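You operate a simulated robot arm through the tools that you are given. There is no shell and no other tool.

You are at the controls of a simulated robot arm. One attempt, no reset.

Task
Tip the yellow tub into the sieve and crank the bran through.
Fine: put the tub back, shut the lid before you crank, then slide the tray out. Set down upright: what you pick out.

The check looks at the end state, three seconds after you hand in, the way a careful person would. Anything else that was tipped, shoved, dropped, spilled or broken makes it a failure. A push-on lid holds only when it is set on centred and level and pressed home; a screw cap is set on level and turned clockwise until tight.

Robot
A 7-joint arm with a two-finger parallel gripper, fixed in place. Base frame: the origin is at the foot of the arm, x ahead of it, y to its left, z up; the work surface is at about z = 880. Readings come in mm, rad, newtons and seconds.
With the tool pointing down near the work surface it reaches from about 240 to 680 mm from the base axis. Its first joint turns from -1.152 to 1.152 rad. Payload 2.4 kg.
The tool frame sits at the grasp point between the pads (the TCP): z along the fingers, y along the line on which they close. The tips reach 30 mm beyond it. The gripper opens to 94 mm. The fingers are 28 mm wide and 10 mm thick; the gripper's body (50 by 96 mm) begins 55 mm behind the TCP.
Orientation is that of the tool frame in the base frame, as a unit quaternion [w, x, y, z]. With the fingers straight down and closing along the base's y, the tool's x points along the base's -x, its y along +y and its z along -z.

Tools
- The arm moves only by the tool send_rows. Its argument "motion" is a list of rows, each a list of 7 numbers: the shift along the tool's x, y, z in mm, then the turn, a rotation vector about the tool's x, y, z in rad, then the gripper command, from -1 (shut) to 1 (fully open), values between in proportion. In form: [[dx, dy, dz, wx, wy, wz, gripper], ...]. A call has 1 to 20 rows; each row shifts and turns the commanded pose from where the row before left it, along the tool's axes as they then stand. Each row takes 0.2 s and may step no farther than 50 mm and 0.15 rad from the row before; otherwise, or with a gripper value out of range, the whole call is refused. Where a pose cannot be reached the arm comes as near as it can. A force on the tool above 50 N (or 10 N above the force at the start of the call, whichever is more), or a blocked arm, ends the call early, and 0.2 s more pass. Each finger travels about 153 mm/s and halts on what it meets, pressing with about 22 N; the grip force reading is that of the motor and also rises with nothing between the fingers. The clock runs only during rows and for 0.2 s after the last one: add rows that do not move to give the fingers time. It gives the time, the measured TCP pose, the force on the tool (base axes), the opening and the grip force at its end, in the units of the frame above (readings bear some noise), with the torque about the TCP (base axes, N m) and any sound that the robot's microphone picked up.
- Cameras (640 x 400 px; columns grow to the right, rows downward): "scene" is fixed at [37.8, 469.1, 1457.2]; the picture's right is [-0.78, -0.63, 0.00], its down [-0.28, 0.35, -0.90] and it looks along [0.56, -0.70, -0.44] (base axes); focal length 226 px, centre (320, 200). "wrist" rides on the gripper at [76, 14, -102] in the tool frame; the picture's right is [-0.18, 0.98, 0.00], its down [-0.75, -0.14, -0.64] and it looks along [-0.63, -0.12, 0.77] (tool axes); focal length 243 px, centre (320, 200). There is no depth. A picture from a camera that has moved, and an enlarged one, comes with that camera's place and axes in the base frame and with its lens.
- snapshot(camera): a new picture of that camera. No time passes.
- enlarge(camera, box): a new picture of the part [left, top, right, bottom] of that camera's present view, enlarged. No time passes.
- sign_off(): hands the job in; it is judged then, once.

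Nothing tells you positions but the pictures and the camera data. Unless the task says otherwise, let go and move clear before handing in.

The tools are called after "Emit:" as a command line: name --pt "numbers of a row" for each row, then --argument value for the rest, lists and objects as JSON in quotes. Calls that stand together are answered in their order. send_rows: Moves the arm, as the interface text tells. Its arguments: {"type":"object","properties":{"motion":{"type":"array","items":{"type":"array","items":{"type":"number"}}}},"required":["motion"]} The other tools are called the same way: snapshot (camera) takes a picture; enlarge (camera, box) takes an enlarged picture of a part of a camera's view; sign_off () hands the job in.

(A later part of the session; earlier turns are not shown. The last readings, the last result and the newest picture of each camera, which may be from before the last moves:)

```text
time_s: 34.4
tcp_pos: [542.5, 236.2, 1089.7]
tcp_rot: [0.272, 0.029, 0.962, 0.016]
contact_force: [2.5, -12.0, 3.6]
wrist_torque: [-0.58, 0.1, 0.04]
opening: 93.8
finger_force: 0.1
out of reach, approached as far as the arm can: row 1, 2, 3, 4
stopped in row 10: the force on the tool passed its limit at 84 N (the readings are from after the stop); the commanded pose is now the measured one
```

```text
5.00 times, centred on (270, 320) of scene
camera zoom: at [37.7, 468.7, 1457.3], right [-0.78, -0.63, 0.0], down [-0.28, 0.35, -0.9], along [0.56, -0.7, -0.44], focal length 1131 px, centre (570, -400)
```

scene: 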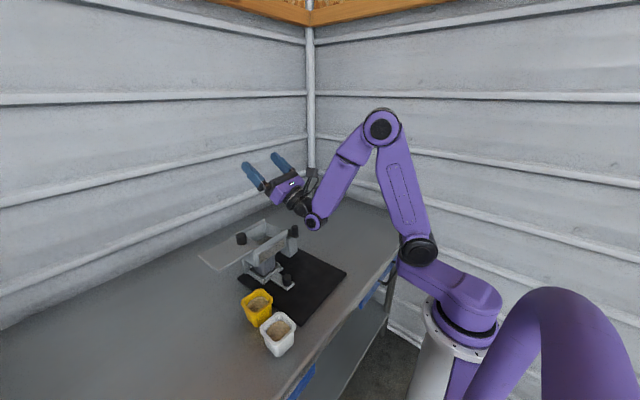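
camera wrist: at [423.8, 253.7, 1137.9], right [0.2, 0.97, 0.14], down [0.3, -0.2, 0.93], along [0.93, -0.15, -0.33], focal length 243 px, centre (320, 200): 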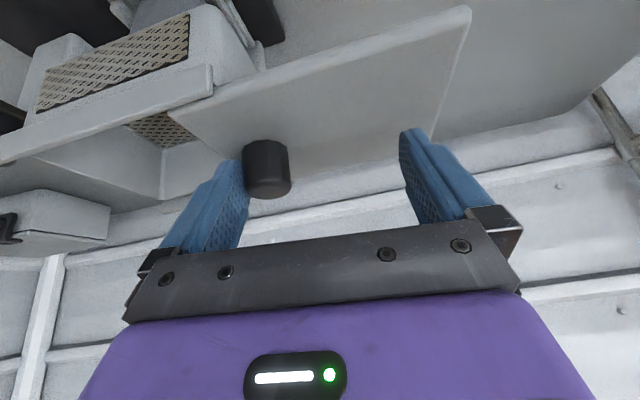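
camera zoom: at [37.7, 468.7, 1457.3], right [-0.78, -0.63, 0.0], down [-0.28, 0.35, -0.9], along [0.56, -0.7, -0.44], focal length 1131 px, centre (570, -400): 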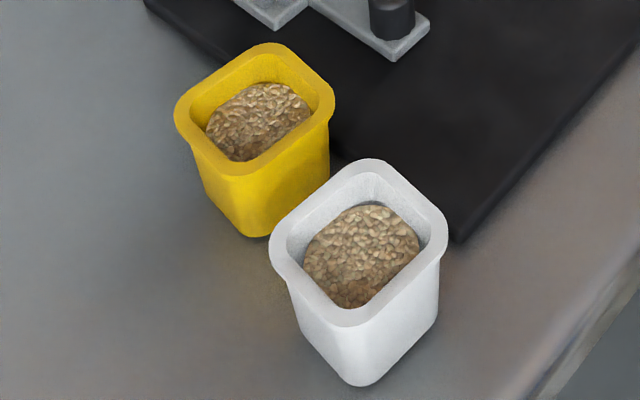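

The straightening turns were refused at a joint limit, so the move ran in tilted axes and bumped the lid area. I'll check the state before doing anything else.

Emit:
snapshot --camera "scene"

Emit:
enlarge --camera "scene" --box '[190, 185, 330, 275]'

Emit:
enlarge --camera "scene" --box '[220, 200, 360, 290]'

```text
taken
```

scene: 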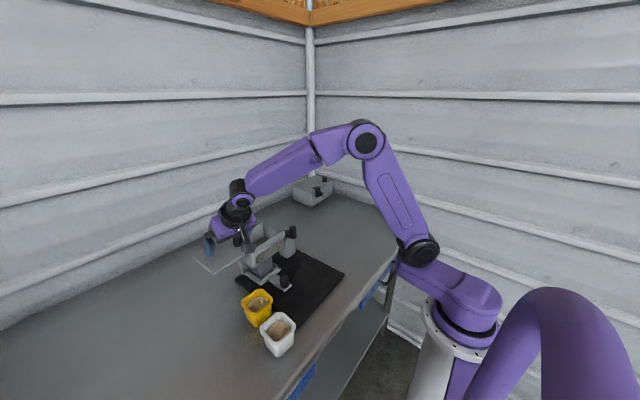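

```text
4.44 times, centred on (260, 230) of scene
camera zoom: at [37.7, 468.7, 1457.3], right [-0.78, -0.63, 0.0], down [-0.28, 0.35, -0.9], along [0.56, -0.7, -0.44], focal length 1005 px, centre (587, 67)
```

zoom: 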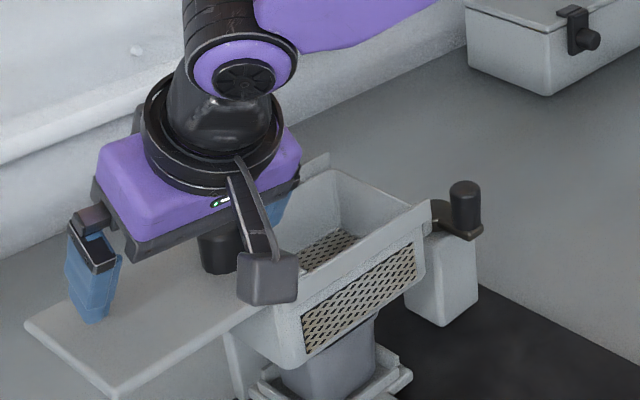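

```text
4.44 times, centred on (290, 245) of scene
camera zoom: at [37.7, 468.7, 1457.3], right [-0.78, -0.63, 0.0], down [-0.28, 0.35, -0.9], along [0.56, -0.7, -0.44], focal length 1005 px, centre (453, 0)
```

zoom: 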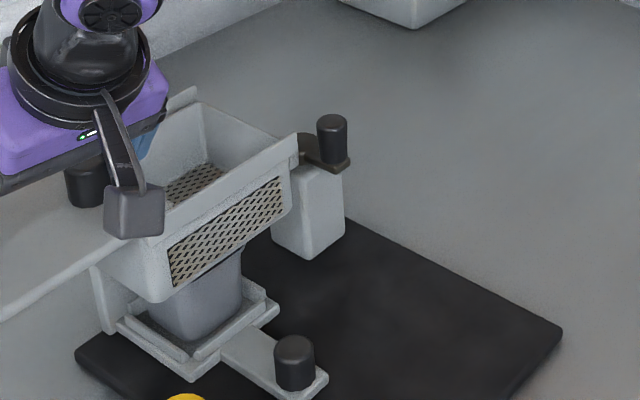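

The -y finger pushed the lid knob and shoved the sifter about another 10 mm in +y (roughly 20 mm in total), but nothing tipped over and the tubs haven't moved. I'll ease off and rise straight up using the measured orientation.

Emit:
send_rows --pt "0 -4 0 0 0 0 1" --pt "-24 2.1 -39 0 0 0 1" --pt "-24 2.1 -39 0 0 0 1" --pt "-24 2.1 -39 0 0 0 1" --pt "0 0 0 0 0 0 1"

```text
time_s: 35.6
tcp_pos: [539.0, 238.4, 1229.0]
tcp_rot: [0.274, 0.025, 0.961, 0.02]
contact_force: [-0.1, 0.3, -0.8]
wrist_torque: [-0.01, 0.02, -0.03]
opening: 94.3
finger_force: 0.1
```

Clear now. I'll back off toward the base and then straighten the tool, checking each step.

Emit:
send_rows --pt "23.9 -23.4 -15.9 0 0 0 1" --pt "23.9 -23.4 -15.9 0 0 0 1" --pt "23.9 -23.4 -15.9 0 0 0 1" --pt "23.9 -23.4 -15.9 0 0 0 1" --pt "0 0 0 0.01 0.13 -0.01 1" --pt "0 0 0 0.01 0.13 -0.01 1" --pt "0 0 0 0 0 0 1"

Emit:
snapshot --camera "scene"

```text
time_s: 37.2
tcp_pos: [422.7, 150.2, 1225.9]
tcp_rot: [0.209, 0.02, 0.978, 0.015]
contact_force: [0.0, -0.2, 0.5]
wrist_torque: [0.0, -0.03, -0.03]
opening: 94.3
finger_force: 0.1
out of reach, approached as far as the arm can: row 6
```

```text
taken
```

scene: 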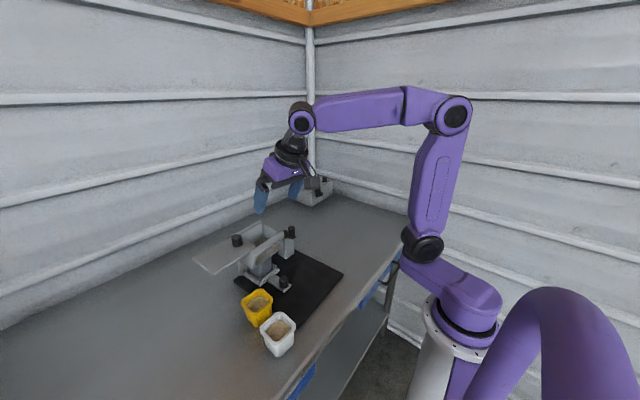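

The tool still has about 24° of tilt left. I'll try finishing the straightening with smaller steps.

Emit:
send_rows --pt "0 0 0 0.005 0.06 -0.006 1" --pt "0 0 0 0.005 0.06 -0.006 1" --pt "0 0 0 0.005 0.06 -0.006 1" --pt "0 0 0 0 0 0 1"

```text
time_s: 38.2
tcp_pos: [423.9, 148.7, 1225.8]
tcp_rot: [0.209, 0.02, 0.978, 0.015]
contact_force: [0.1, -0.4, 0.9]
wrist_torque: [0.0, 0.02, 0.02]
opening: 93.8
finger_force: 0.0
out of reach, approached as far as the arm can: row 1, 2, 3
```

The arm is now in a flipped wrist branch: it bends down at most about 60°, but bends up well. That branch suits the pour, and lower down the tool can still point straight down. I'll move over the yellow tub at a lower height and straighten there.

Emit:
send_rows --pt "2.1 47.5 1 0 0 0 1" --pt "2.1 47.5 1 0 0 0 1" --pt "16.8 -1.6 37.7 0 0 0 1" --pt "16.8 -1.6 37.7 0 0 0 1" --pt "16.8 -1.6 37.7 0 0 0 1" --pt "0 0 0 0 0 0 1"

Emit:
snapshot --camera "scene"

```text
time_s: 39.6
tcp_pos: [423.7, 244.2, 1103.7]
tcp_rot: [0.209, 0.021, 0.978, 0.014]
contact_force: [0.7, -0.4, -0.5]
wrist_torque: [-0.01, 0.03, 0.01]
opening: 94.1
finger_force: 0.1
```

```text
taken
```

scene: 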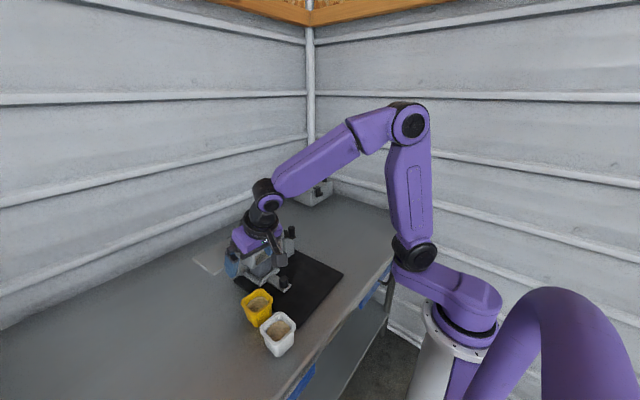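

Clear of the lid. I'll straighten partway, then descend and finish.

Emit:
send_rows --pt "0 0 0 0.007 0.1 -0.011 1" --pt "0 0 0 0.007 0.1 -0.011 1" --pt "0 0 0 0.007 0.1 -0.011 1" --pt "0 0 0 0 0 0 1"

```text
time_s: 40.6
tcp_pos: [423.6, 243.9, 1104.4]
tcp_rot: [0.159, 0.015, 0.987, 0.012]
contact_force: [0.4, 0.5, 0.0]
wrist_torque: [-0.01, 0.0, -0.01]
opening: 93.8
finger_force: 0.1
out of reach, approached as far as the arm can: row 2, 3
```

Emit:
send_rows --pt "8.7 -0.8 26 0 0 0 1" --pt "8.7 -0.8 26 0 0 0 1" --pt "0 0 0 0.005 0.1 -0.007 1" --pt "0 0 0 0.005 0.1 -0.007 1" --pt "0 0 0 0.005 0.11 -0.008 1" --pt "0 0 0 0 0 0 1"

Emit:
snapshot --camera "wrist"

```text
time_s: 42.0
tcp_pos: [423.1, 244.5, 1049.8]
tcp_rot: [0.134, 0.013, 0.991, 0.009]
contact_force: [0.3, 0.2, -0.1]
wrist_torque: [-0.01, -0.03, -0.03]
opening: 94.0
finger_force: 0.1
out of reach, approached as far as the arm can: row 3, 4, 5
```

```text
taken
camera wrist: at [321.6, 258.4, 1128.0], right [0.2, 0.98, 0.07], down [0.55, -0.17, 0.82], along [0.81, -0.12, -0.57], focal length 243 px, centre (320, 200)
```

wrist: 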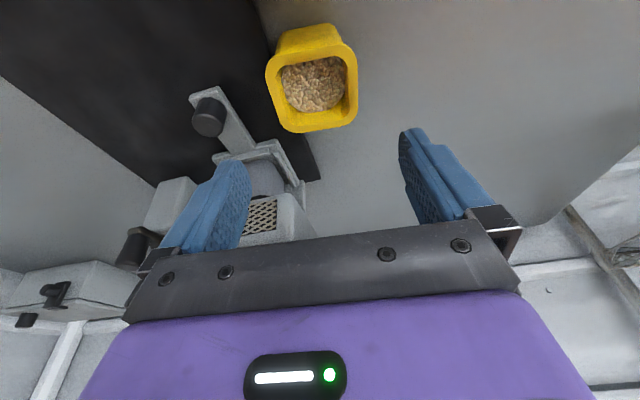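

Near the table the lean is about 15° and decreasing, which is acceptable for gripping the tub's ±y faces. I'll zoom on the tub to localise its rim.

Emit:
enlarge --camera "wrist" --box '[250, 10, 380, 140]'

Emit:
enlarge --camera "scene" --box '[230, 275, 310, 345]'

```text
3.08 times, centred on (315, 75) of wrist
camera zoom: at [321.6, 258.4, 1128.0], right [0.2, 0.98, 0.07], down [0.55, -0.17, 0.82], along [0.81, -0.12, -0.57], focal length 746 px, centre (335, 585)
```

zoom: 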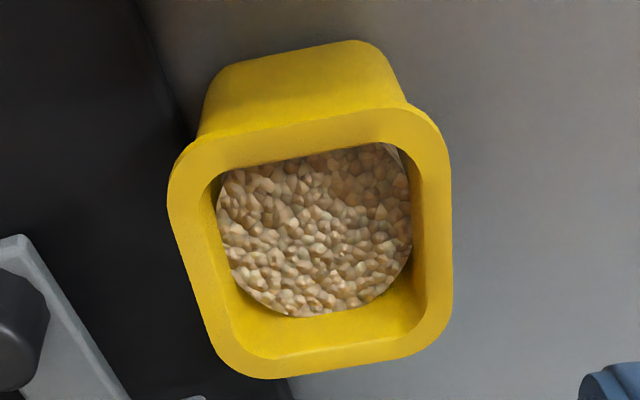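

```text
5.71 times, centred on (270, 310) of scene
camera zoom: at [37.8, 469.1, 1457.2], right [-0.78, -0.63, 0.0], down [-0.28, 0.35, -0.9], along [0.56, -0.7, -0.44], focal length 1292 px, centre (606, -429)
```

zoom: 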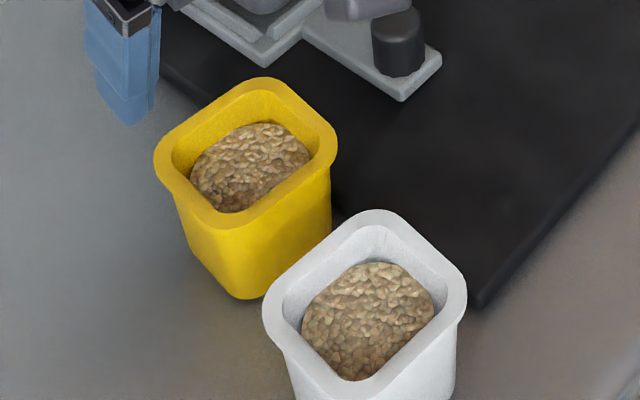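

The tub rim centre is about (434, 244), its top is near z = 943, it's about 67 mm wide and rotated a few degrees clockwise. I'll descend toward it, straightening as the reach allows.

Emit:
send_rows --pt "2.5 -0.75 30.4 0 0 0 1" --pt "2.5 -0.75 30.4 0 0 0 1" --pt "0 0 0 0.006 0.05 0.01 1" --pt "0 0 0 0.006 0.05 0.01 1" --pt "0 0 0 0.006 0.05 0.01 1" --pt "0 0 0 0 0 0 1"

Emit:
enlarge --camera "scene" --box '[215, 225, 335, 345]'

```text
time_s: 43.4
tcp_pos: [432.1, 243.6, 988.6]
tcp_rot: [0.112, 0.019, 0.993, 0.008]
contact_force: [0.5, 0.6, -0.3]
wrist_torque: [-0.01, -0.01, 0.02]
opening: 94.2
finger_force: 0.1
out of reach, approached as far as the arm can: row 4, 5
```

```text
3.33 times, centred on (275, 285) of scene
camera zoom: at [37.8, 469.1, 1457.2], right [-0.78, -0.63, 0.0], down [-0.28, 0.35, -0.9], along [0.56, -0.7, -0.44], focal length 754 px, centre (470, -83)
```

zoom: 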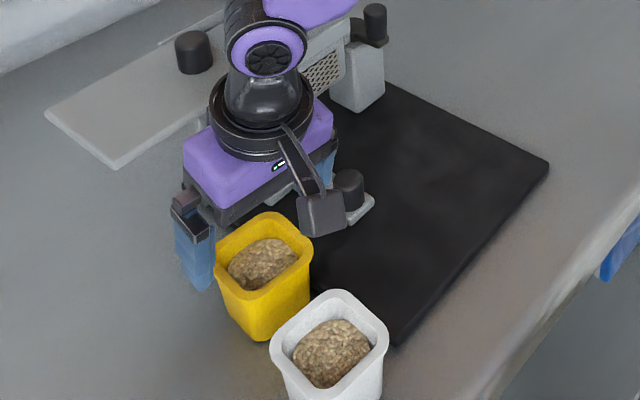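

I'll descend to rim height and straighten a bit more if reach allows.

Emit:
send_rows --pt "4.5 -0.27 24.9 0 0 0 1" --pt "4.5 -0.27 24.9 0 0 0 1" --pt "0 0 0 0.0 0.03 0.0 1" --pt "0 0 0 0 0 0 1"

Emit:
enlarge --camera "scene" --box '[230, 265, 320, 345]'

Emit:
snapshot --camera "wrist"

```text
time_s: 44.4
tcp_pos: [435.8, 242.9, 938.1]
tcp_rot: [0.097, 0.019, 0.995, 0.007]
contact_force: [0.1, 0.8, 0.1]
wrist_torque: [-0.01, 0.03, -0.01]
opening: 94.0
finger_force: 0.0
```

```text
5.00 times, centred on (275, 305) of scene
camera zoom: at [37.8, 469.1, 1457.2], right [-0.78, -0.63, 0.0], down [-0.28, 0.35, -0.9], along [0.56, -0.7, -0.44], focal length 1131 px, centre (545, -325)
```

zoom: 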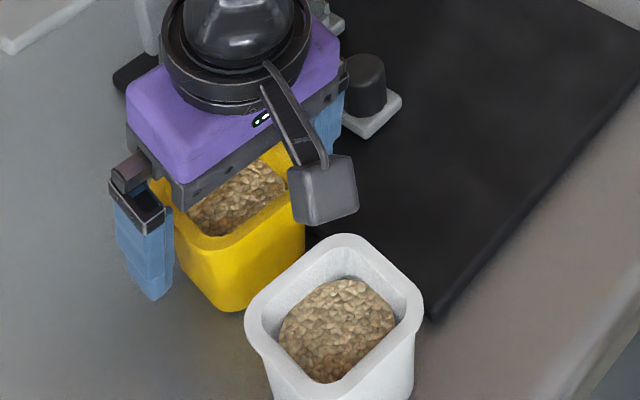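

```text
taken
camera wrist: at [340.9, 258.4, 1023.6], right [0.22, 0.97, 0.05], down [0.61, -0.18, 0.77], along [0.76, -0.13, -0.63], focal length 243 px, centre (320, 200)
```

wrist: 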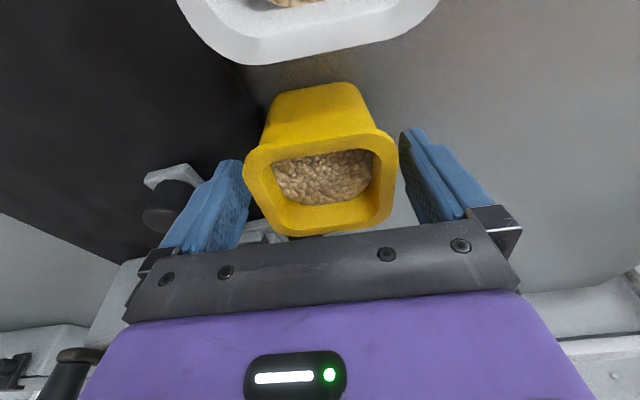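

The tub is centred between the fingers. I'll try a little more straightening, then grip.

Emit:
send_rows --pt "0 0 0 0.0 0.03 0.0 1" --pt "0 0 0 0.0 0.03 0.0 1" --pt "0 0 0 0 0 0 1"

```text
time_s: 45.2
tcp_pos: [436.2, 243.3, 939.1]
tcp_rot: [0.098, 0.018, 0.995, 0.008]
contact_force: [-0.4, 0.7, -0.3]
wrist_torque: [-0.02, 0.03, 0.02]
opening: 94.0
finger_force: 0.1
out of reach, approached as far as the arm can: row 2
```

I'll grip the tub here, leaning about 11°.

Emit:
send_rows --pt "0 0 0 0 0 0 0.5" --pt "0 0 0 0 0 0 0.2" --pt "0 0 0 0 0 0 -1" --pt "0 0 0 0 0 0 -1"

Emit:
snapshot --camera "wrist"

Emit:
enlarge --camera "scene" --box '[230, 265, 320, 345]'

```text
time_s: 46.2
tcp_pos: [435.9, 242.5, 938.6]
tcp_rot: [0.098, 0.018, 0.995, 0.008]
contact_force: [-0.2, 0.1, 1.9]
wrist_torque: [-0.04, 0.0, -0.01]
opening: 65.8
finger_force: 21.9
```

```text
taken
camera wrist: at [340.9, 258.4, 1023.8], right [0.22, 0.98, 0.05], down [0.61, -0.18, 0.77], along [0.76, -0.13, -0.63], focal length 243 px, centre (320, 200)
```

wrist: 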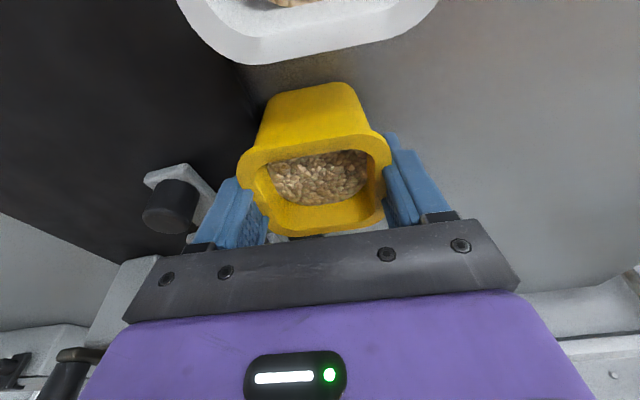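

```text
5.00 times, centred on (275, 305) of scene
camera zoom: at [37.8, 469.1, 1457.2], right [-0.78, -0.63, 0.0], down [-0.28, 0.35, -0.9], along [0.56, -0.7, -0.44], focal length 1131 px, centre (545, -325)
```

zoom: 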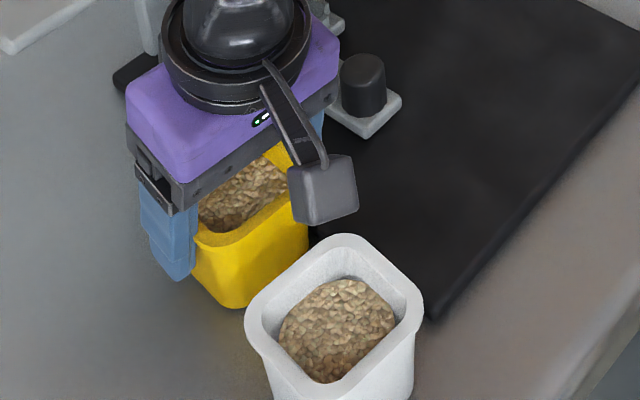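

The tub is held (65.8 mm). I'll lift slowly, adding a slight lean as height increases, and check it.

Emit:
send_rows --pt "-2.4 0.25 -12.3 0 0 0 -1" --pt "-4.8 0.5 -24.5 0 -0.015 0 -1" --pt "-5.2 0.5 -24.5 0 -0.025 0 -1" --pt "0 0 0 0 0 0 -1"

Emit:
snapshot --camera "wrist"

Emit:
enlarge --camera "scene" --box '[210, 235, 330, 345]'

```text
time_s: 47.2
tcp_pos: [436.6, 244.5, 999.6]
tcp_rot: [0.118, 0.018, 0.993, 0.006]
contact_force: [0.0, 0.5, -1.1]
wrist_torque: [0.02, -0.01, 0.01]
opening: 65.9
finger_force: 21.8
```

```text
taken
camera wrist: at [338.5, 259.9, 1081.8], right [0.21, 0.97, 0.06], down [0.58, -0.18, 0.8], along [0.79, -0.14, -0.6], focal length 243 px, centre (320, 200)
```

wrist: 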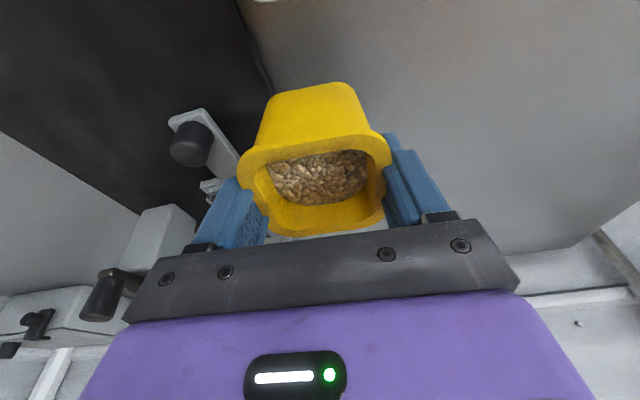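

```text
3.64 times, centred on (270, 290) of scene
camera zoom: at [37.8, 469.1, 1457.2], right [-0.78, -0.63, 0.0], down [-0.28, 0.35, -0.9], along [0.56, -0.7, -0.44], focal length 822 px, centre (502, -127)
```

zoom: 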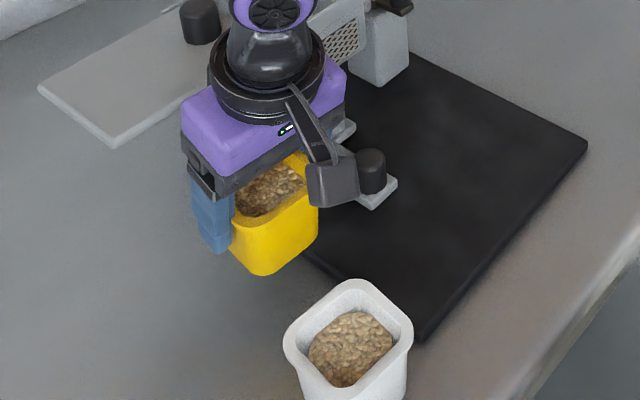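

The tub is lifted cleanly. I'll continue up to about z = 1175.

Emit:
send_rows --pt "-5.8 0.5 -24.3 0 -0.025 0 -1" --pt "-6.4 0.5 -24.2 0 -0.025 0 -1" --pt "-7 0.5 -24 0 -0.025 0 -1" --pt "-7.6 0.5 -23.8 0 -0.025 0 -1" --pt "-8.2 0.5 -23.6 0 -0.025 0 -1" --pt "-8.8 0.5 -23.4 0 -0.025 0 -1" --pt "-9.4 0.5 -23.2 0 -0.015 0 -1" --pt "0 0 0 0 0 0 -1"

Emit:
snapshot --camera "scene"

```text
time_s: 49.0
tcp_pos: [435.6, 241.6, 1176.4]
tcp_rot: [0.199, 0.019, 0.98, 0.005]
contact_force: [-0.5, -1.2, -1.3]
wrist_torque: [-0.01, 0.03, 0.02]
opening: 66.0
finger_force: 22.0
```

```text
taken
```

scene: 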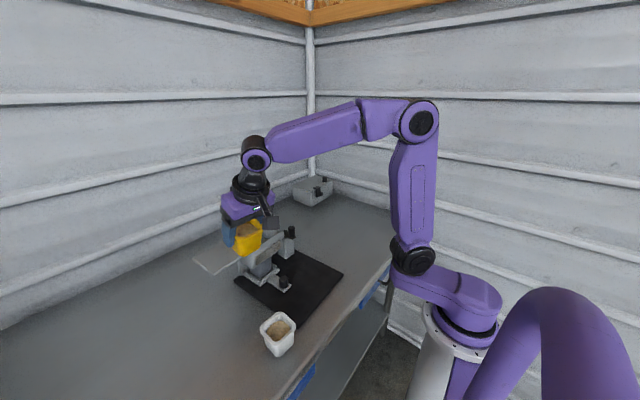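

The carry is going well. The tub is tilted only about 12°. Before moving over the hopper, I'll measure the sifter's current position against the initial pictures.

Emit:
enlarge --camera "scene" --box '[220, 200, 360, 290]'

Emit:
enlarge --camera "scene" --box '[240, 250, 300, 295]'

Emit:
enlarge --camera "scene" --box '[220, 270, 360, 360]'

Emit:
snapshot --camera "wrist"

```text
4.44 times, centred on (290, 245) of scene
camera zoom: at [37.8, 469.1, 1457.2], right [-0.78, -0.63, 0.0], down [-0.28, 0.35, -0.9], along [0.56, -0.7, -0.44], focal length 1005 px, centre (453, 0)
```

zoom: 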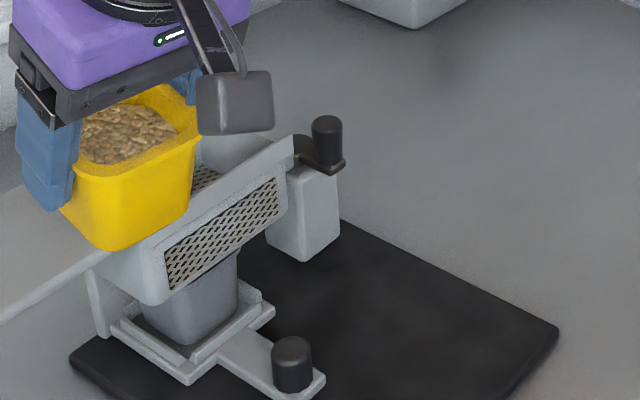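

```text
8.89 times, centred on (270, 272) of scene
camera zoom: at [37.8, 469.1, 1457.2], right [-0.78, -0.63, 0.0], down [-0.28, 0.35, -0.9], along [0.56, -0.7, -0.44], focal length 2010 px, centre (764, -444)
```

zoom: 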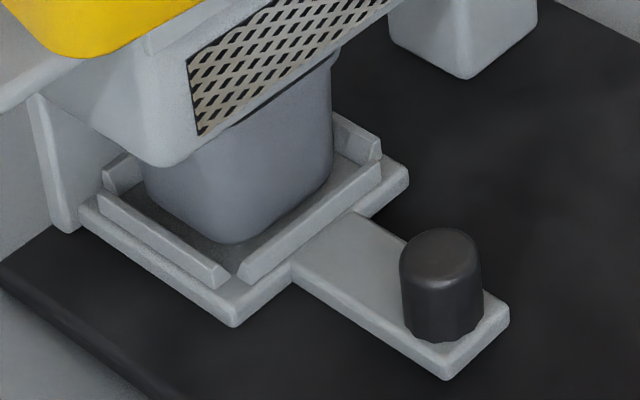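

```text
4.44 times, centred on (290, 315) of scene
camera zoom: at [37.8, 469.1, 1457.2], right [-0.78, -0.63, 0.0], down [-0.28, 0.35, -0.9], along [0.56, -0.7, -0.44], focal length 1005 px, centre (453, -311)
```

zoom: 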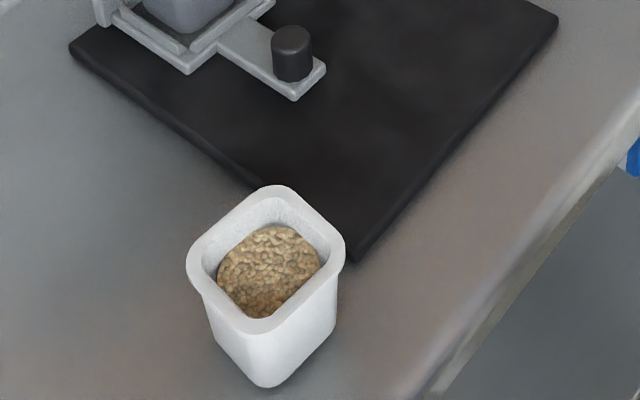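

```text
taken
camera wrist: at [325.1, 259.7, 1240.2], right [0.2, 0.97, 0.09], down [0.44, -0.17, 0.88], along [0.88, -0.14, -0.46], focal length 243 px, centre (320, 200)
```

wrist: 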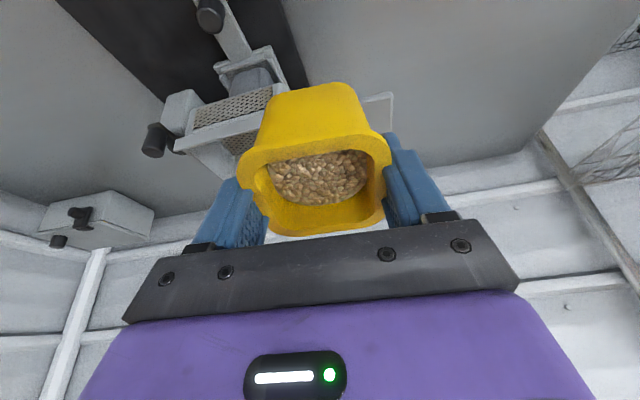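

The sifter has shifted roughly (+6, +18) mm with about 1° of rotation, so the opening centre is now near (553, 131). I'll note that for restoring it later. With the tub still nearly upright, I'll start rotating the hand about its axis.

Emit:
send_rows --pt "0 0 0 0 0 0.1 -1" --pt "0 0 0 0 0 0.14 -1" --pt "0 0 0 0 0 0.14 -1" --pt "0 0 0 0 0 0.14 -1" --pt "0 0 0 0 0 0.14 -1" --pt "0 0 0 0 0 0.14 -1" --pt "0 0 0 0 0 0.14 -1" --pt "0 0 0 0 0 0.14 -1" --pt "0 0 0 0 0 0.14 -1" --pt "0 0 0 0 0 0.14 -1" --pt "0 0 0 0 0 0.14 -1" --pt "0 0 0 0 0 0 -1"

Emit:
snapshot --camera "scene"

Emit:
enlarge --camera "scene" --box '[190, 170, 310, 290]'

```text
time_s: 51.6
tcp_pos: [436.4, 244.2, 1174.3]
tcp_rot: [0.142, 0.682, 0.704, 0.14]
contact_force: [-0.3, 0.3, -1.0]
wrist_torque: [-0.02, -0.01, 0.0]
opening: 65.9
finger_force: 22.0
```

```text
taken
```

scene: 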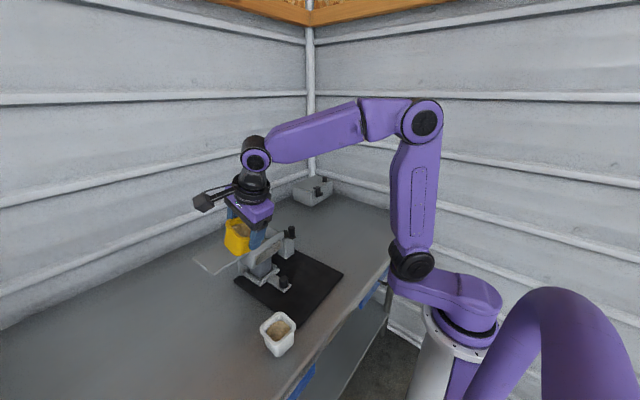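

```text
3.33 times, centred on (250, 230) of scene
camera zoom: at [37.8, 469.1, 1457.2], right [-0.78, -0.63, 0.0], down [-0.28, 0.35, -0.9], along [0.56, -0.7, -0.44], focal length 754 px, centre (553, 100)
```

zoom: 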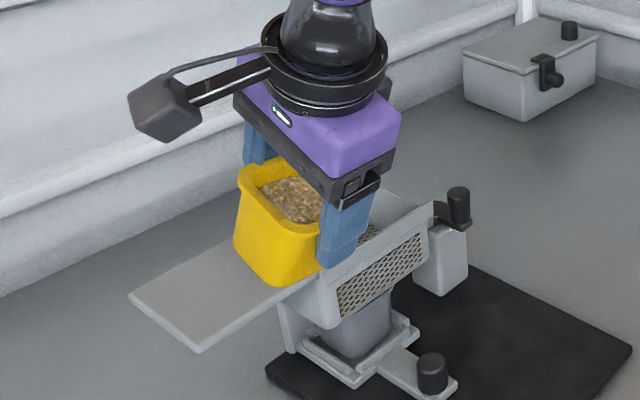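

The bran is intact. I'll move over the hopper at this height.

Emit:
send_rows --pt "-12 13 5 0 0 0 -1" --pt "-19.6 21.1 8.05 0 0 0 -1" --pt "-19.6 21.1 8.05 0 0 0 -1" --pt "-19.6 21.1 8.05 0 0 0 -1" --pt "-19.6 21.1 8.05 0 0 0 -1" --pt "-15 16 6 0 0 0 -1" --pt "-12.1 13 5 0 0 0 -1" --pt "0 0 0 0 0 0 -1"

Emit:
enlarge --camera "scene" --box '[190, 150, 330, 290]'

Emit:
snapshot --camera "wrist"

```text
time_s: 53.4
tcp_pos: [503.6, 158.4, 1156.7]
tcp_rot: [0.145, 0.682, 0.703, 0.139]
contact_force: [0.5, 0.4, -0.6]
wrist_torque: [-0.01, 0.01, -0.03]
opening: 65.9
finger_force: 22.3
out of reach, approached as far as the arm can: row 4, 5, 6, 7
```

```text
2.86 times, centred on (260, 220) of scene
camera zoom: at [37.8, 469.1, 1457.2], right [-0.78, -0.63, 0.0], down [-0.28, 0.35, -0.9], along [0.56, -0.7, -0.44], focal length 646 px, centre (491, 143)
```

zoom: 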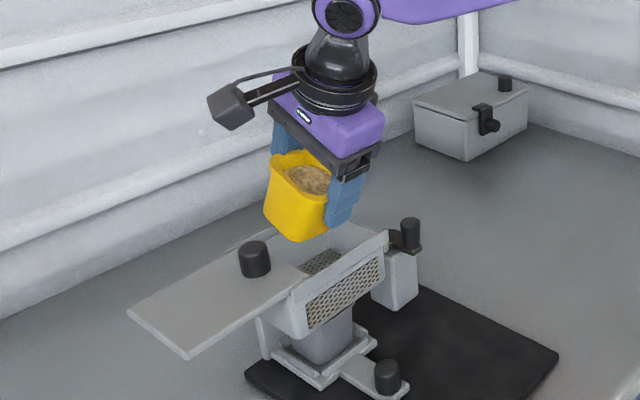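

```text
taken
camera wrist: at [474.2, 234.3, 1255.1], right [0.91, -0.15, 0.39], down [-0.36, -0.76, 0.54], along [0.21, -0.63, -0.74], focal length 243 px, centre (320, 200)
```

wrist: 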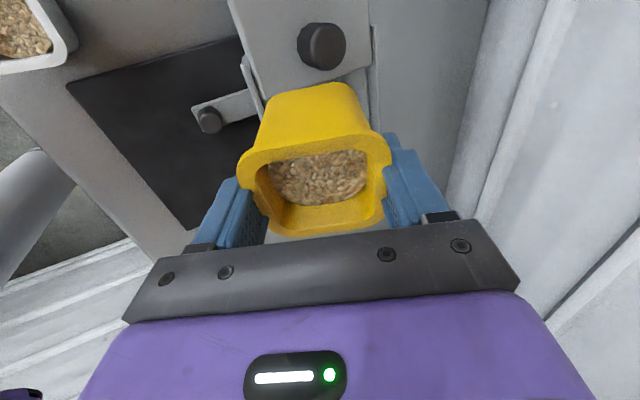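

The reach limit needs a little more lean out here. I'll lean slightly more while moving on above the opening.

Emit:
send_rows --pt "0 0 0 -0.06 0 0 -1" --pt "0 0 0 -0.06 0 0 -1" --pt "-5 12 2.6 0 0 0 -1" --pt "-7.4 18.2 3.9 0 0 0 -1" --pt "-7.4 18.2 3.9 0 0 0 -1" --pt "-7.4 18.2 3.9 0 0 0 -1" --pt "0 0 0 0 0 0 -1"

Emit:
enlarge --camera "scene" --box '[190, 150, 330, 290]'

```text
time_s: 55.0
tcp_pos: [569.7, 134.3, 1177.7]
tcp_rot: [0.182, 0.672, 0.694, 0.181]
contact_force: [0.2, -0.5, -0.9]
wrist_torque: [-0.01, 0.0, 0.03]
opening: 65.9
finger_force: 22.0
```

```text
2.86 times, centred on (260, 220) of scene
camera zoom: at [37.8, 469.1, 1457.2], right [-0.78, -0.63, 0.0], down [-0.28, 0.35, -0.9], along [0.56, -0.7, -0.44], focal length 646 px, centre (491, 143)
```

zoom: 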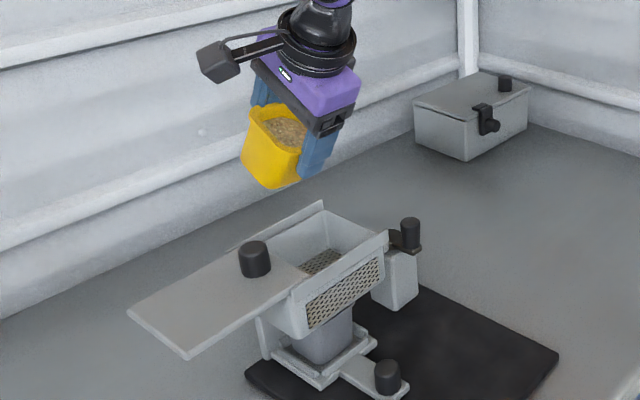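

I'm above the hopper now. I'll check the opening's exact location with a zoom.

Emit:
enlarge --camera "scene" --box '[235, 190, 285, 230]'

Emit:
snapshot --camera "wrist"

```text
10.00 times, centred on (260, 210) of scene
camera zoom: at [37.8, 469.1, 1457.2], right [-0.78, -0.63, 0.0], down [-0.28, 0.35, -0.9], along [0.56, -0.7, -0.44], focal length 2262 px, centre (920, 100)
```

zoom: 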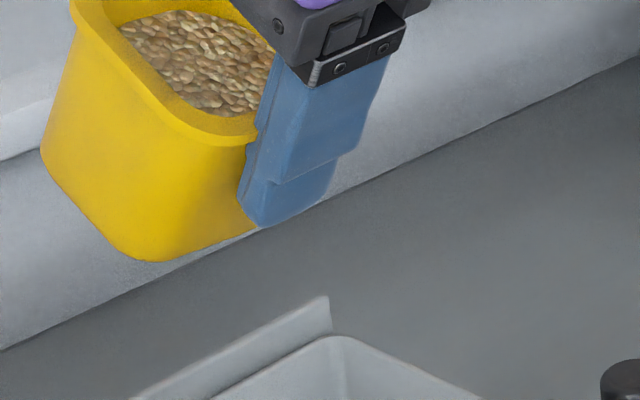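

```text
taken
camera wrist: at [528.7, 209.7, 1272.5], right [0.86, -0.15, 0.49], down [-0.42, -0.76, 0.49], along [0.3, -0.63, -0.72], focal length 243 px, centre (320, 200)
```

wrist: 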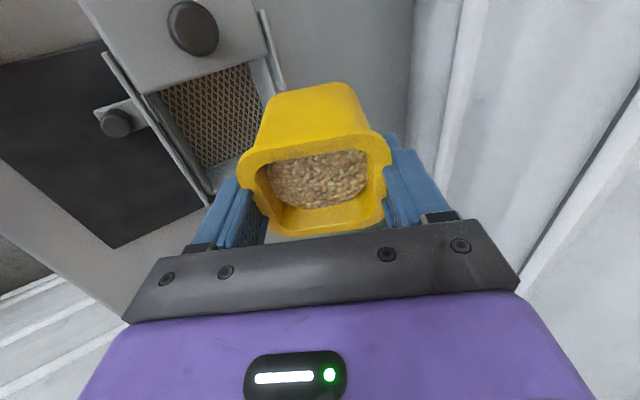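

The opening spans about x 508–598, y 88–179, so the tub is right over it. I'll finish the hand rotation so the camera side faces up for the pour.

Emit:
send_rows --pt "0 0 0 0.00822 0.00826 0.1399 -1" --pt "0 0 0 0.00822 0.00826 0.1399 -1" --pt "0 0 0 0.00822 0.00826 0.1399 -1" --pt "0 0 0 0.00822 0.00826 0.1399 -1" --pt "0 0 0 0.00822 0.00826 0.1399 -1" --pt "0 0 0 0.00822 0.00826 0.1399 -1" --pt "0 0 0 0.00822 0.00826 0.1399 -1" --pt "0 0 0 0.00822 0.00826 0.1399 -1" --pt "0 0 0 0.00822 0.00826 0.1399 -1" --pt "0 0 0 0.00822 0.00826 0.1399 -1" --pt "0 0 0 0 0 0 -1"

Emit:
enlarge --camera "scene" --box '[190, 150, 330, 290]'

Emit:
snapshot --camera "wrist"

```text
time_s: 57.4
tcp_pos: [510.7, 163.8, 1156.4]
tcp_rot: [-0.029, 0.96, 0.11, 0.254]
contact_force: [0.3, 0.9, -0.6]
wrist_torque: [0.02, 0.01, -0.02]
opening: 65.8
finger_force: 21.8
out of reach, approached as far as the arm can: row 2, 3, 4, 5, 6, 7, 8, 9
```

```text
2.86 times, centred on (260, 220) of scene
camera zoom: at [37.8, 469.1, 1457.2], right [-0.78, -0.63, 0.0], down [-0.28, 0.35, -0.9], along [0.56, -0.7, -0.44], focal length 646 px, centre (491, 143)
```

zoom: 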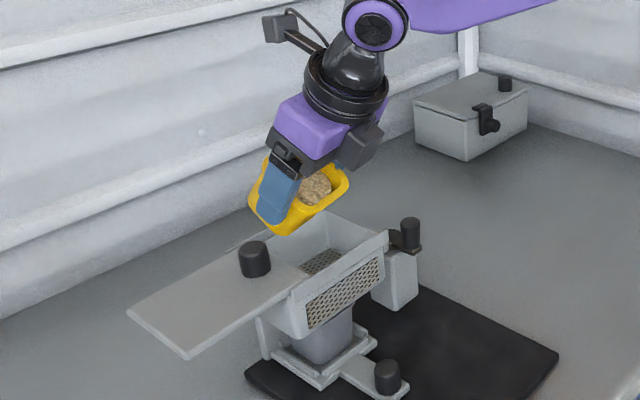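

```text
taken
camera wrist: at [527.0, 153.8, 1282.0], right [0.07, -0.99, -0.09], down [-0.98, -0.08, 0.18], along [-0.19, 0.08, -0.98], focal length 243 px, centre (320, 200)
```

wrist: 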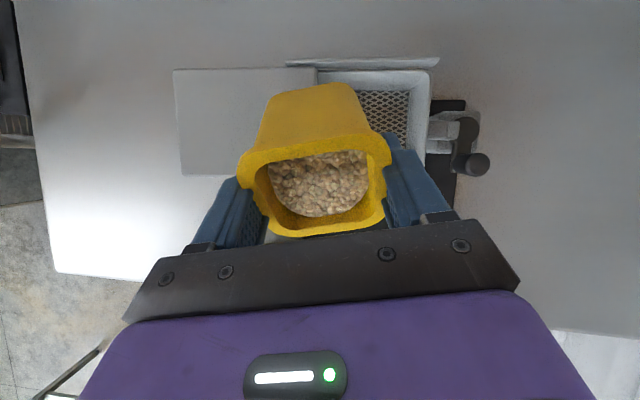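

The orientation is right and the bran is still in, but the arm drifted back in x. I'll move the tub back over the opening before tilting any more.

Emit:
send_rows --pt "9.5 7.1 0.8 0 0 0 -1" --pt "9.5 7.1 0.8 0 0 0 -1" --pt "9.5 7.1 0.8 0 0 0 -1" --pt "0 0 0 0 0 0 -1"

```text
time_s: 58.4
tcp_pos: [510.7, 164.0, 1155.5]
tcp_rot: [-0.027, 0.96, 0.11, 0.255]
contact_force: [-0.2, -1.0, -0.2]
wrist_torque: [-0.03, 0.02, -0.02]
opening: 65.7
finger_force: 22.8
out of reach, approached as far as the arm can: row 1, 2, 3
```

This wrist branch can't take the in-plane tilt over the hopper. Rather than risk a spill, I'll back out: undo the rotation, set the tub back down, return the wrist to its normal branch with an empty hand, and regrasp for a sideways pour.

Emit:
send_rows --pt "0 0 0 -0.00822 -0.00826 -0.1399 -1" --pt "0 0 0 -0.00822 -0.00826 -0.1399 -1" --pt "0 0 0 -0.00822 -0.00826 -0.1399 -1" --pt "0 0 0 -0.00822 -0.00826 -0.1399 -1" --pt "0 0 0 -0.00822 -0.00826 -0.1399 -1" --pt "0 0 0 -0.00822 -0.00826 -0.1399 -1" --pt "0 0 0 -0.00822 -0.00826 -0.1399 -1" --pt "0 0 0 -0.00822 -0.00826 -0.1399 -1" --pt "0 0 0 -0.00822 -0.00826 -0.1399 -1" --pt "0 0 0 -0.00822 -0.00826 -0.1399 -1" --pt "0 0 0 0 0 0 -1"

Emit:
enlarge --camera "scene" --box '[190, 150, 330, 290]'

```text
time_s: 60.8
tcp_pos: [508.2, 164.2, 1155.0]
tcp_rot: [0.183, 0.671, 0.695, 0.181]
contact_force: [-0.4, -0.5, -0.8]
wrist_torque: [0.0, 0.0, 0.01]
opening: 65.7
finger_force: 21.5
```

```text
2.86 times, centred on (260, 220) of scene
camera zoom: at [37.8, 469.1, 1457.2], right [-0.78, -0.63, 0.0], down [-0.28, 0.35, -0.9], along [0.56, -0.7, -0.44], focal length 646 px, centre (491, 143)
```

zoom: 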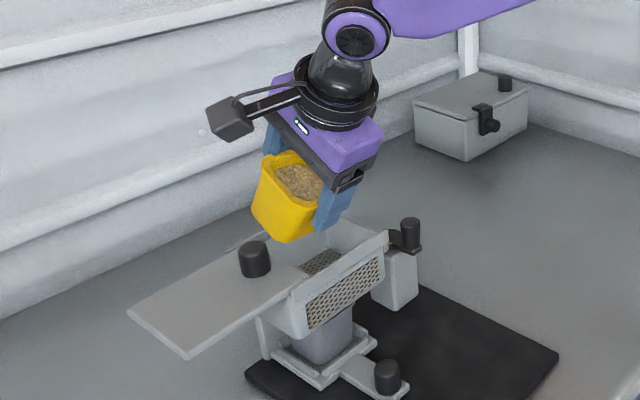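

The bran is still intact. I'll retrace the path back above the tub's spot.

Emit:
send_rows --pt "12 -7.5 -8 0 0 0 -1" --pt "20.2 -12.5 -13.1 0 0 0 -1" --pt "20.2 -12.5 -13.1 0 0 0 -1" --pt "16 -10 -10.3 0 0 0 -1" --pt "12.4 -7.5 -8 0 0 0 -1" --pt "0 0 0 0 0 0 -1"

```text
time_s: 62.2
tcp_pos: [434.0, 246.0, 1174.5]
tcp_rot: [0.182, 0.672, 0.694, 0.182]
contact_force: [0.6, -0.1, -0.5]
wrist_torque: [0.02, 0.03, -0.01]
opening: 65.6
finger_force: 22.1
```

Emit:
send_rows --pt "0 0 0 0 0 -0.1 -1" --pt "0 0 0 0 0 -0.14 -1" --pt "0 0 0 0 0 -0.14 -1" --pt "0 0 0 0 0 -0.14 -1" --pt "0 0 0 0 0 -0.14 -1" --pt "0 0 0 0 0 -0.14 -1" --pt "0 0 0 0 0 -0.14 -1" --pt "0 0 0 0 0 -0.14 -1" --pt "0 0 0 0 0 -0.14 -1" --pt "0 0 0 0 0 -0.14 -1" --pt "0 0 0 0 0 -0.14 -1" --pt "0 0 0 0 0 0 -1"

Emit:
enlarge --camera "scene" --box '[190, 170, 350, 330]'

```text
time_s: 64.8
tcp_pos: [437.1, 244.6, 1175.1]
tcp_rot: [0.256, 0.017, 0.966, 0.009]
contact_force: [0.5, -0.2, -0.7]
wrist_torque: [0.01, 0.04, -0.01]
opening: 65.5
finger_force: 22.2
```

```text
2.50 times, centred on (270, 250) of scene
camera zoom: at [37.8, 469.1, 1457.2], right [-0.78, -0.63, 0.0], down [-0.28, 0.35, -0.9], along [0.56, -0.7, -0.44], focal length 566 px, centre (445, 75)
```

zoom: 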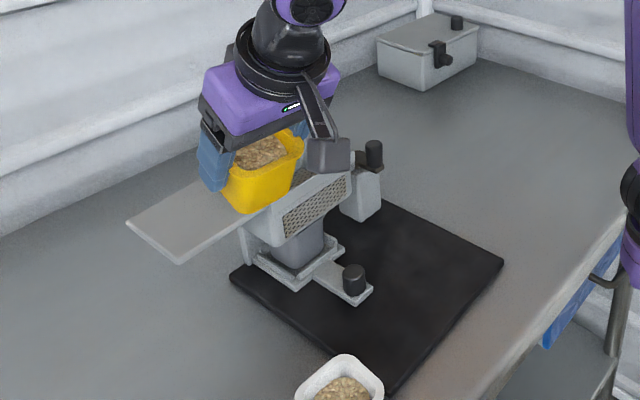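

I'll descend along the reverse of the lift, straightening as I go, to just above the table.

Emit:
send_rows --pt "0 0 0 0 0.05 0 -1" --pt "0 0 0 0 0.05 0 -1" --pt "10.1 -0.5 22.9 0 0.025 0 -1" --pt "9.5 -0.5 23.1 0 0.03 0 -1" --pt "8.9 -0.5 23.4 0 0.025 0 -1" --pt "8.3 -0.5 23.6 0 0.025 0 -1" --pt "7.7 -0.5 23.8 0 0.025 0 -1" --pt "7.1 -0.5 24 0 0.02 0 -1" --pt "6.6 -0.5 24.1 0 0.02 0 -1" --pt "6.1 -0.5 24.2 0 0.018 0 -1" --pt "3.6 -0.3 15.6 0 0.014 0 -1" --pt "0 0 0 0 0 0 -1"

Emit:
enlarge --camera "scene" --box '[230, 265, 320, 345]'

```text
time_s: 67.4
tcp_pos: [437.0, 245.0, 958.0]
tcp_rot: [0.109, 0.018, 0.994, 0.012]
contact_force: [0.3, -0.6, -1.5]
wrist_torque: [-0.01, -0.01, 0.0]
opening: 65.7
finger_force: 22.5
```

```text
5.00 times, centred on (275, 305) of scene
camera zoom: at [37.8, 469.1, 1457.2], right [-0.78, -0.63, 0.0], down [-0.28, 0.35, -0.9], along [0.56, -0.7, -0.44], focal length 1131 px, centre (545, -325)
```

zoom: 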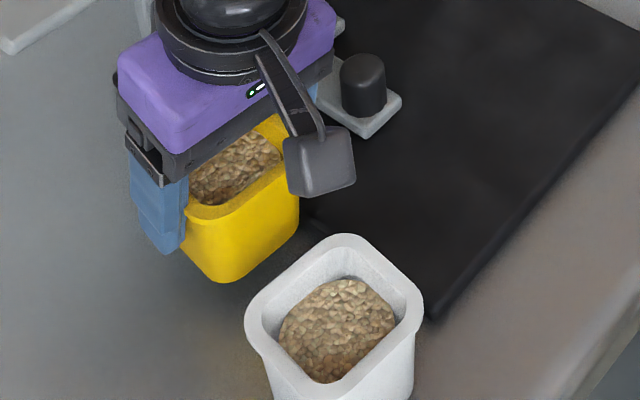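

Emit:
send_rows --pt "2.4 -1.45 8.4 0 0.011 0 -1" --pt "2.4 -1.45 8.4 0 0.011 0 -1" --pt "0 0 0 0 0 0 -1"

```text
time_s: 68.2
tcp_pos: [436.3, 242.7, 940.3]
tcp_rot: [0.099, 0.017, 0.995, 0.011]
contact_force: [0.4, 0.7, -0.1]
wrist_torque: [-0.03, 0.02, 0.0]
opening: 65.6
finger_force: 22.2
```

Emit:
send_rows --pt "0.25 0 1.3 0 0 0 -1" --pt "0 0 0 0 0 0 -1"

Emit:
enlarge --camera "scene" --box '[230, 265, 320, 345]'

```text
time_s: 68.8
tcp_pos: [435.2, 242.4, 940.1]
tcp_rot: [0.097, 0.016, 0.995, 0.012]
contact_force: [0.0, 0.2, -0.9]
wrist_torque: [0.0, -0.02, 0.01]
opening: 65.8
finger_force: 21.9
```

```text
5.00 times, centred on (275, 305) of scene
camera zoom: at [37.8, 469.1, 1457.2], right [-0.78, -0.63, 0.0], down [-0.28, 0.35, -0.9], along [0.56, -0.7, -0.44], focal length 1131 px, centre (545, -325)
```

zoom: 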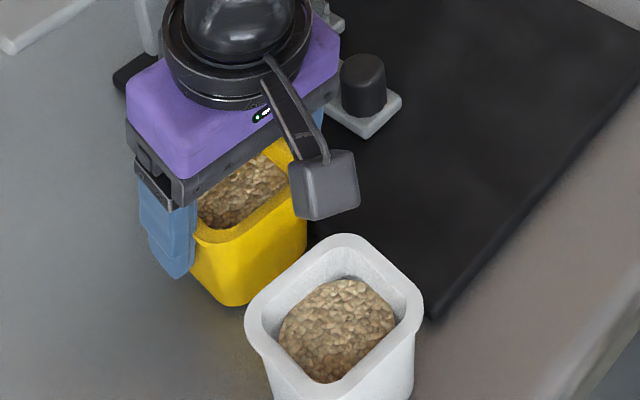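

Emit:
send_rows --pt "0.2 0 1.0 0 0 0 -1" --pt "0 0 0 0 0 0 -1" --pt "0 0 0 0 0 0 -1"

```text
time_s: 69.6
tcp_pos: [436.9, 243.1, 938.6]
tcp_rot: [0.099, 0.017, 0.995, 0.011]
contact_force: [0.5, 0.1, -1.0]
wrist_torque: [-0.02, 0.01, -0.02]
opening: 65.9
finger_force: 22.6
```

Emit:
send_rows --pt "0.15 0 0.8 0 0 0 -1" --pt "0 0 0 0 0 0 -1" --pt "0 0 0 0 0 0 -1"

```text
time_s: 70.4
tcp_pos: [436.6, 244.7, 937.9]
tcp_rot: [0.098, 0.017, 0.995, 0.011]
contact_force: [0.6, 0.3, -1.5]
wrist_torque: [0.01, -0.02, 0.02]
opening: 65.8
finger_force: 22.0
```

Emit:
send_rows --pt "0.2 0 1.0 0 0 0 -1" --pt "0 0 0 0 0 0 -1" --pt "0 0 0 0 0 0 -1"

Emit:
enlarge --camera "scene" --box '[230, 265, 320, 345]'

```text
time_s: 71.2
tcp_pos: [435.5, 242.6, 938.7]
tcp_rot: [0.099, 0.017, 0.995, 0.012]
contact_force: [-2.0, -0.5, 9.7]
wrist_torque: [-0.28, 0.27, -0.04]
opening: 65.8
finger_force: 21.8
```

```text
5.00 times, centred on (275, 305) of scene
camera zoom: at [37.6, 469.0, 1457.3], right [-0.78, -0.63, 0.0], down [-0.28, 0.35, -0.9], along [0.56, -0.7, -0.44], focal length 1131 px, centre (545, -325)
```

zoom: 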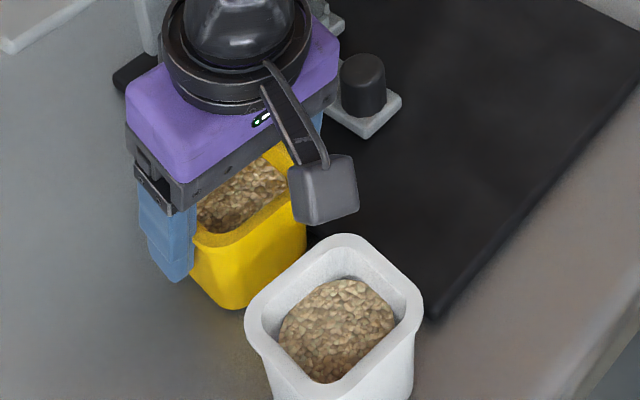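

The tub is touching the table now. I'll ease up slightly and release.

Emit:
send_rows --pt "-0.1 0 -0.5 0 0 0 -1" --pt "0 0 0 0 0 0 0.45" --pt "0 0 0 0 0 0 0.7" --pt "0 0 0 0 0 0 1" --pt "0 0 0 0 0 0 1"

Emit:
snapshot --camera "wrist"

Emit:
enlarge --camera "scene" --box '[230, 265, 320, 345]'

```text
time_s: 72.4
tcp_pos: [436.1, 242.9, 938.3]
tcp_rot: [0.098, 0.016, 0.995, 0.011]
contact_force: [-0.3, 0.3, -1.0]
wrist_torque: [0.01, 0.0, 0.01]
opening: 93.9
finger_force: 0.0
```

```text
taken
camera wrist: at [341.1, 257.9, 1023.8], right [0.21, 0.98, 0.06], down [0.61, -0.18, 0.77], along [0.76, -0.13, -0.63], focal length 243 px, centre (320, 200)
```

wrist: 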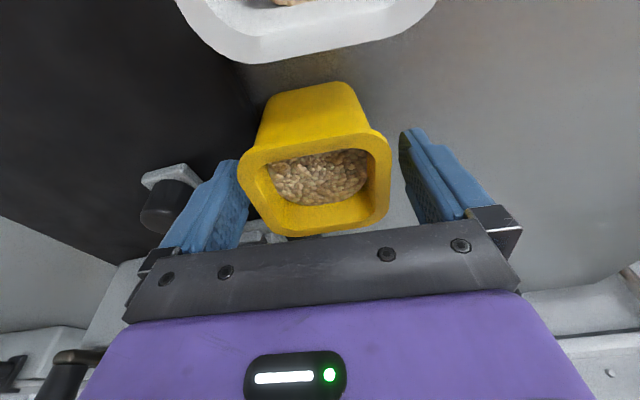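

```text
5.00 times, centred on (275, 305) of scene
camera zoom: at [37.8, 469.1, 1457.2], right [-0.78, -0.63, 0.0], down [-0.28, 0.35, -0.9], along [0.56, -0.7, -0.44], focal length 1131 px, centre (545, -325)
```

zoom: 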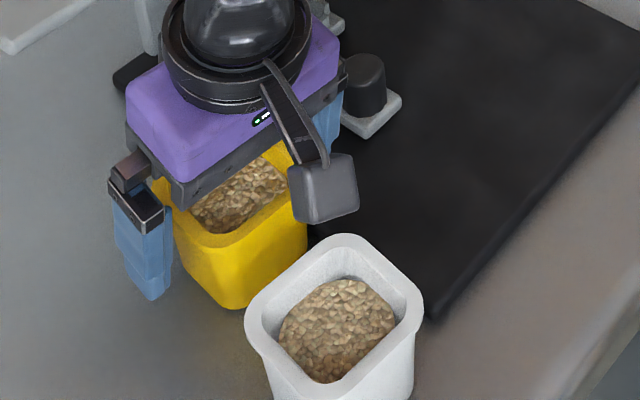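

The tub is back upright at its place with the bran inside. I'll rise straight up, leaning back as before.

Emit:
send_rows --pt "-2.4 0.25 -12.3 0 0 0 1" --pt "-4.8 0.5 -24.5 0 -0.02 0 1" --pt "-5.2 0.5 -24.5 0 -0.025 0 1" --pt "-5.8 0.5 -24.3 0 -0.025 0 1" --pt "-6.4 0.5 -24.2 0 -0.025 0 1" --pt "-7 0.5 -24 0 -0.025 0 1" --pt "-7.6 0.5 -23.8 0 -0.025 0 1" --pt "-8.2 0.5 -23.6 0 -0.025 0 1" --pt "-8.8 0.5 -23.4 0 -0.025 0 1" --pt "-9.4 0.5 -23.2 0 -0.02 0 1" --pt "0 0 0 0 0 0 1"

Emit:
enlarge --camera "scene" --box '[220, 270, 360, 360]'

```text
time_s: 74.8
tcp_pos: [436.6, 240.4, 1175.6]
tcp_rot: [0.204, 0.018, 0.979, 0.009]
contact_force: [0.4, 0.2, 0.3]
wrist_torque: [0.0, 0.01, -0.01]
opening: 94.1
finger_force: 0.1
```

```text
4.44 times, centred on (290, 315) of scene
camera zoom: at [37.8, 469.1, 1457.2], right [-0.78, -0.63, 0.0], down [-0.28, 0.35, -0.9], along [0.56, -0.7, -0.44], focal length 1005 px, centre (453, -311)
```

zoom: 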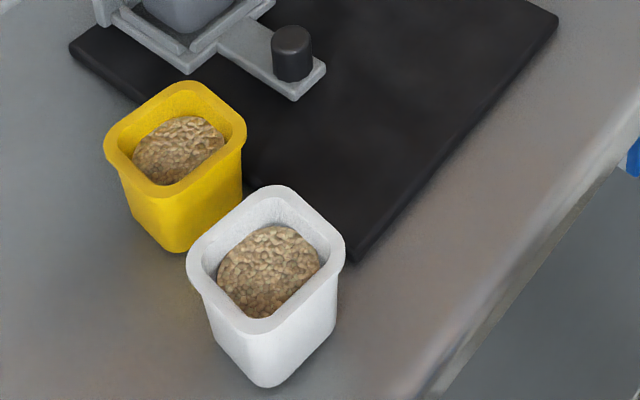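

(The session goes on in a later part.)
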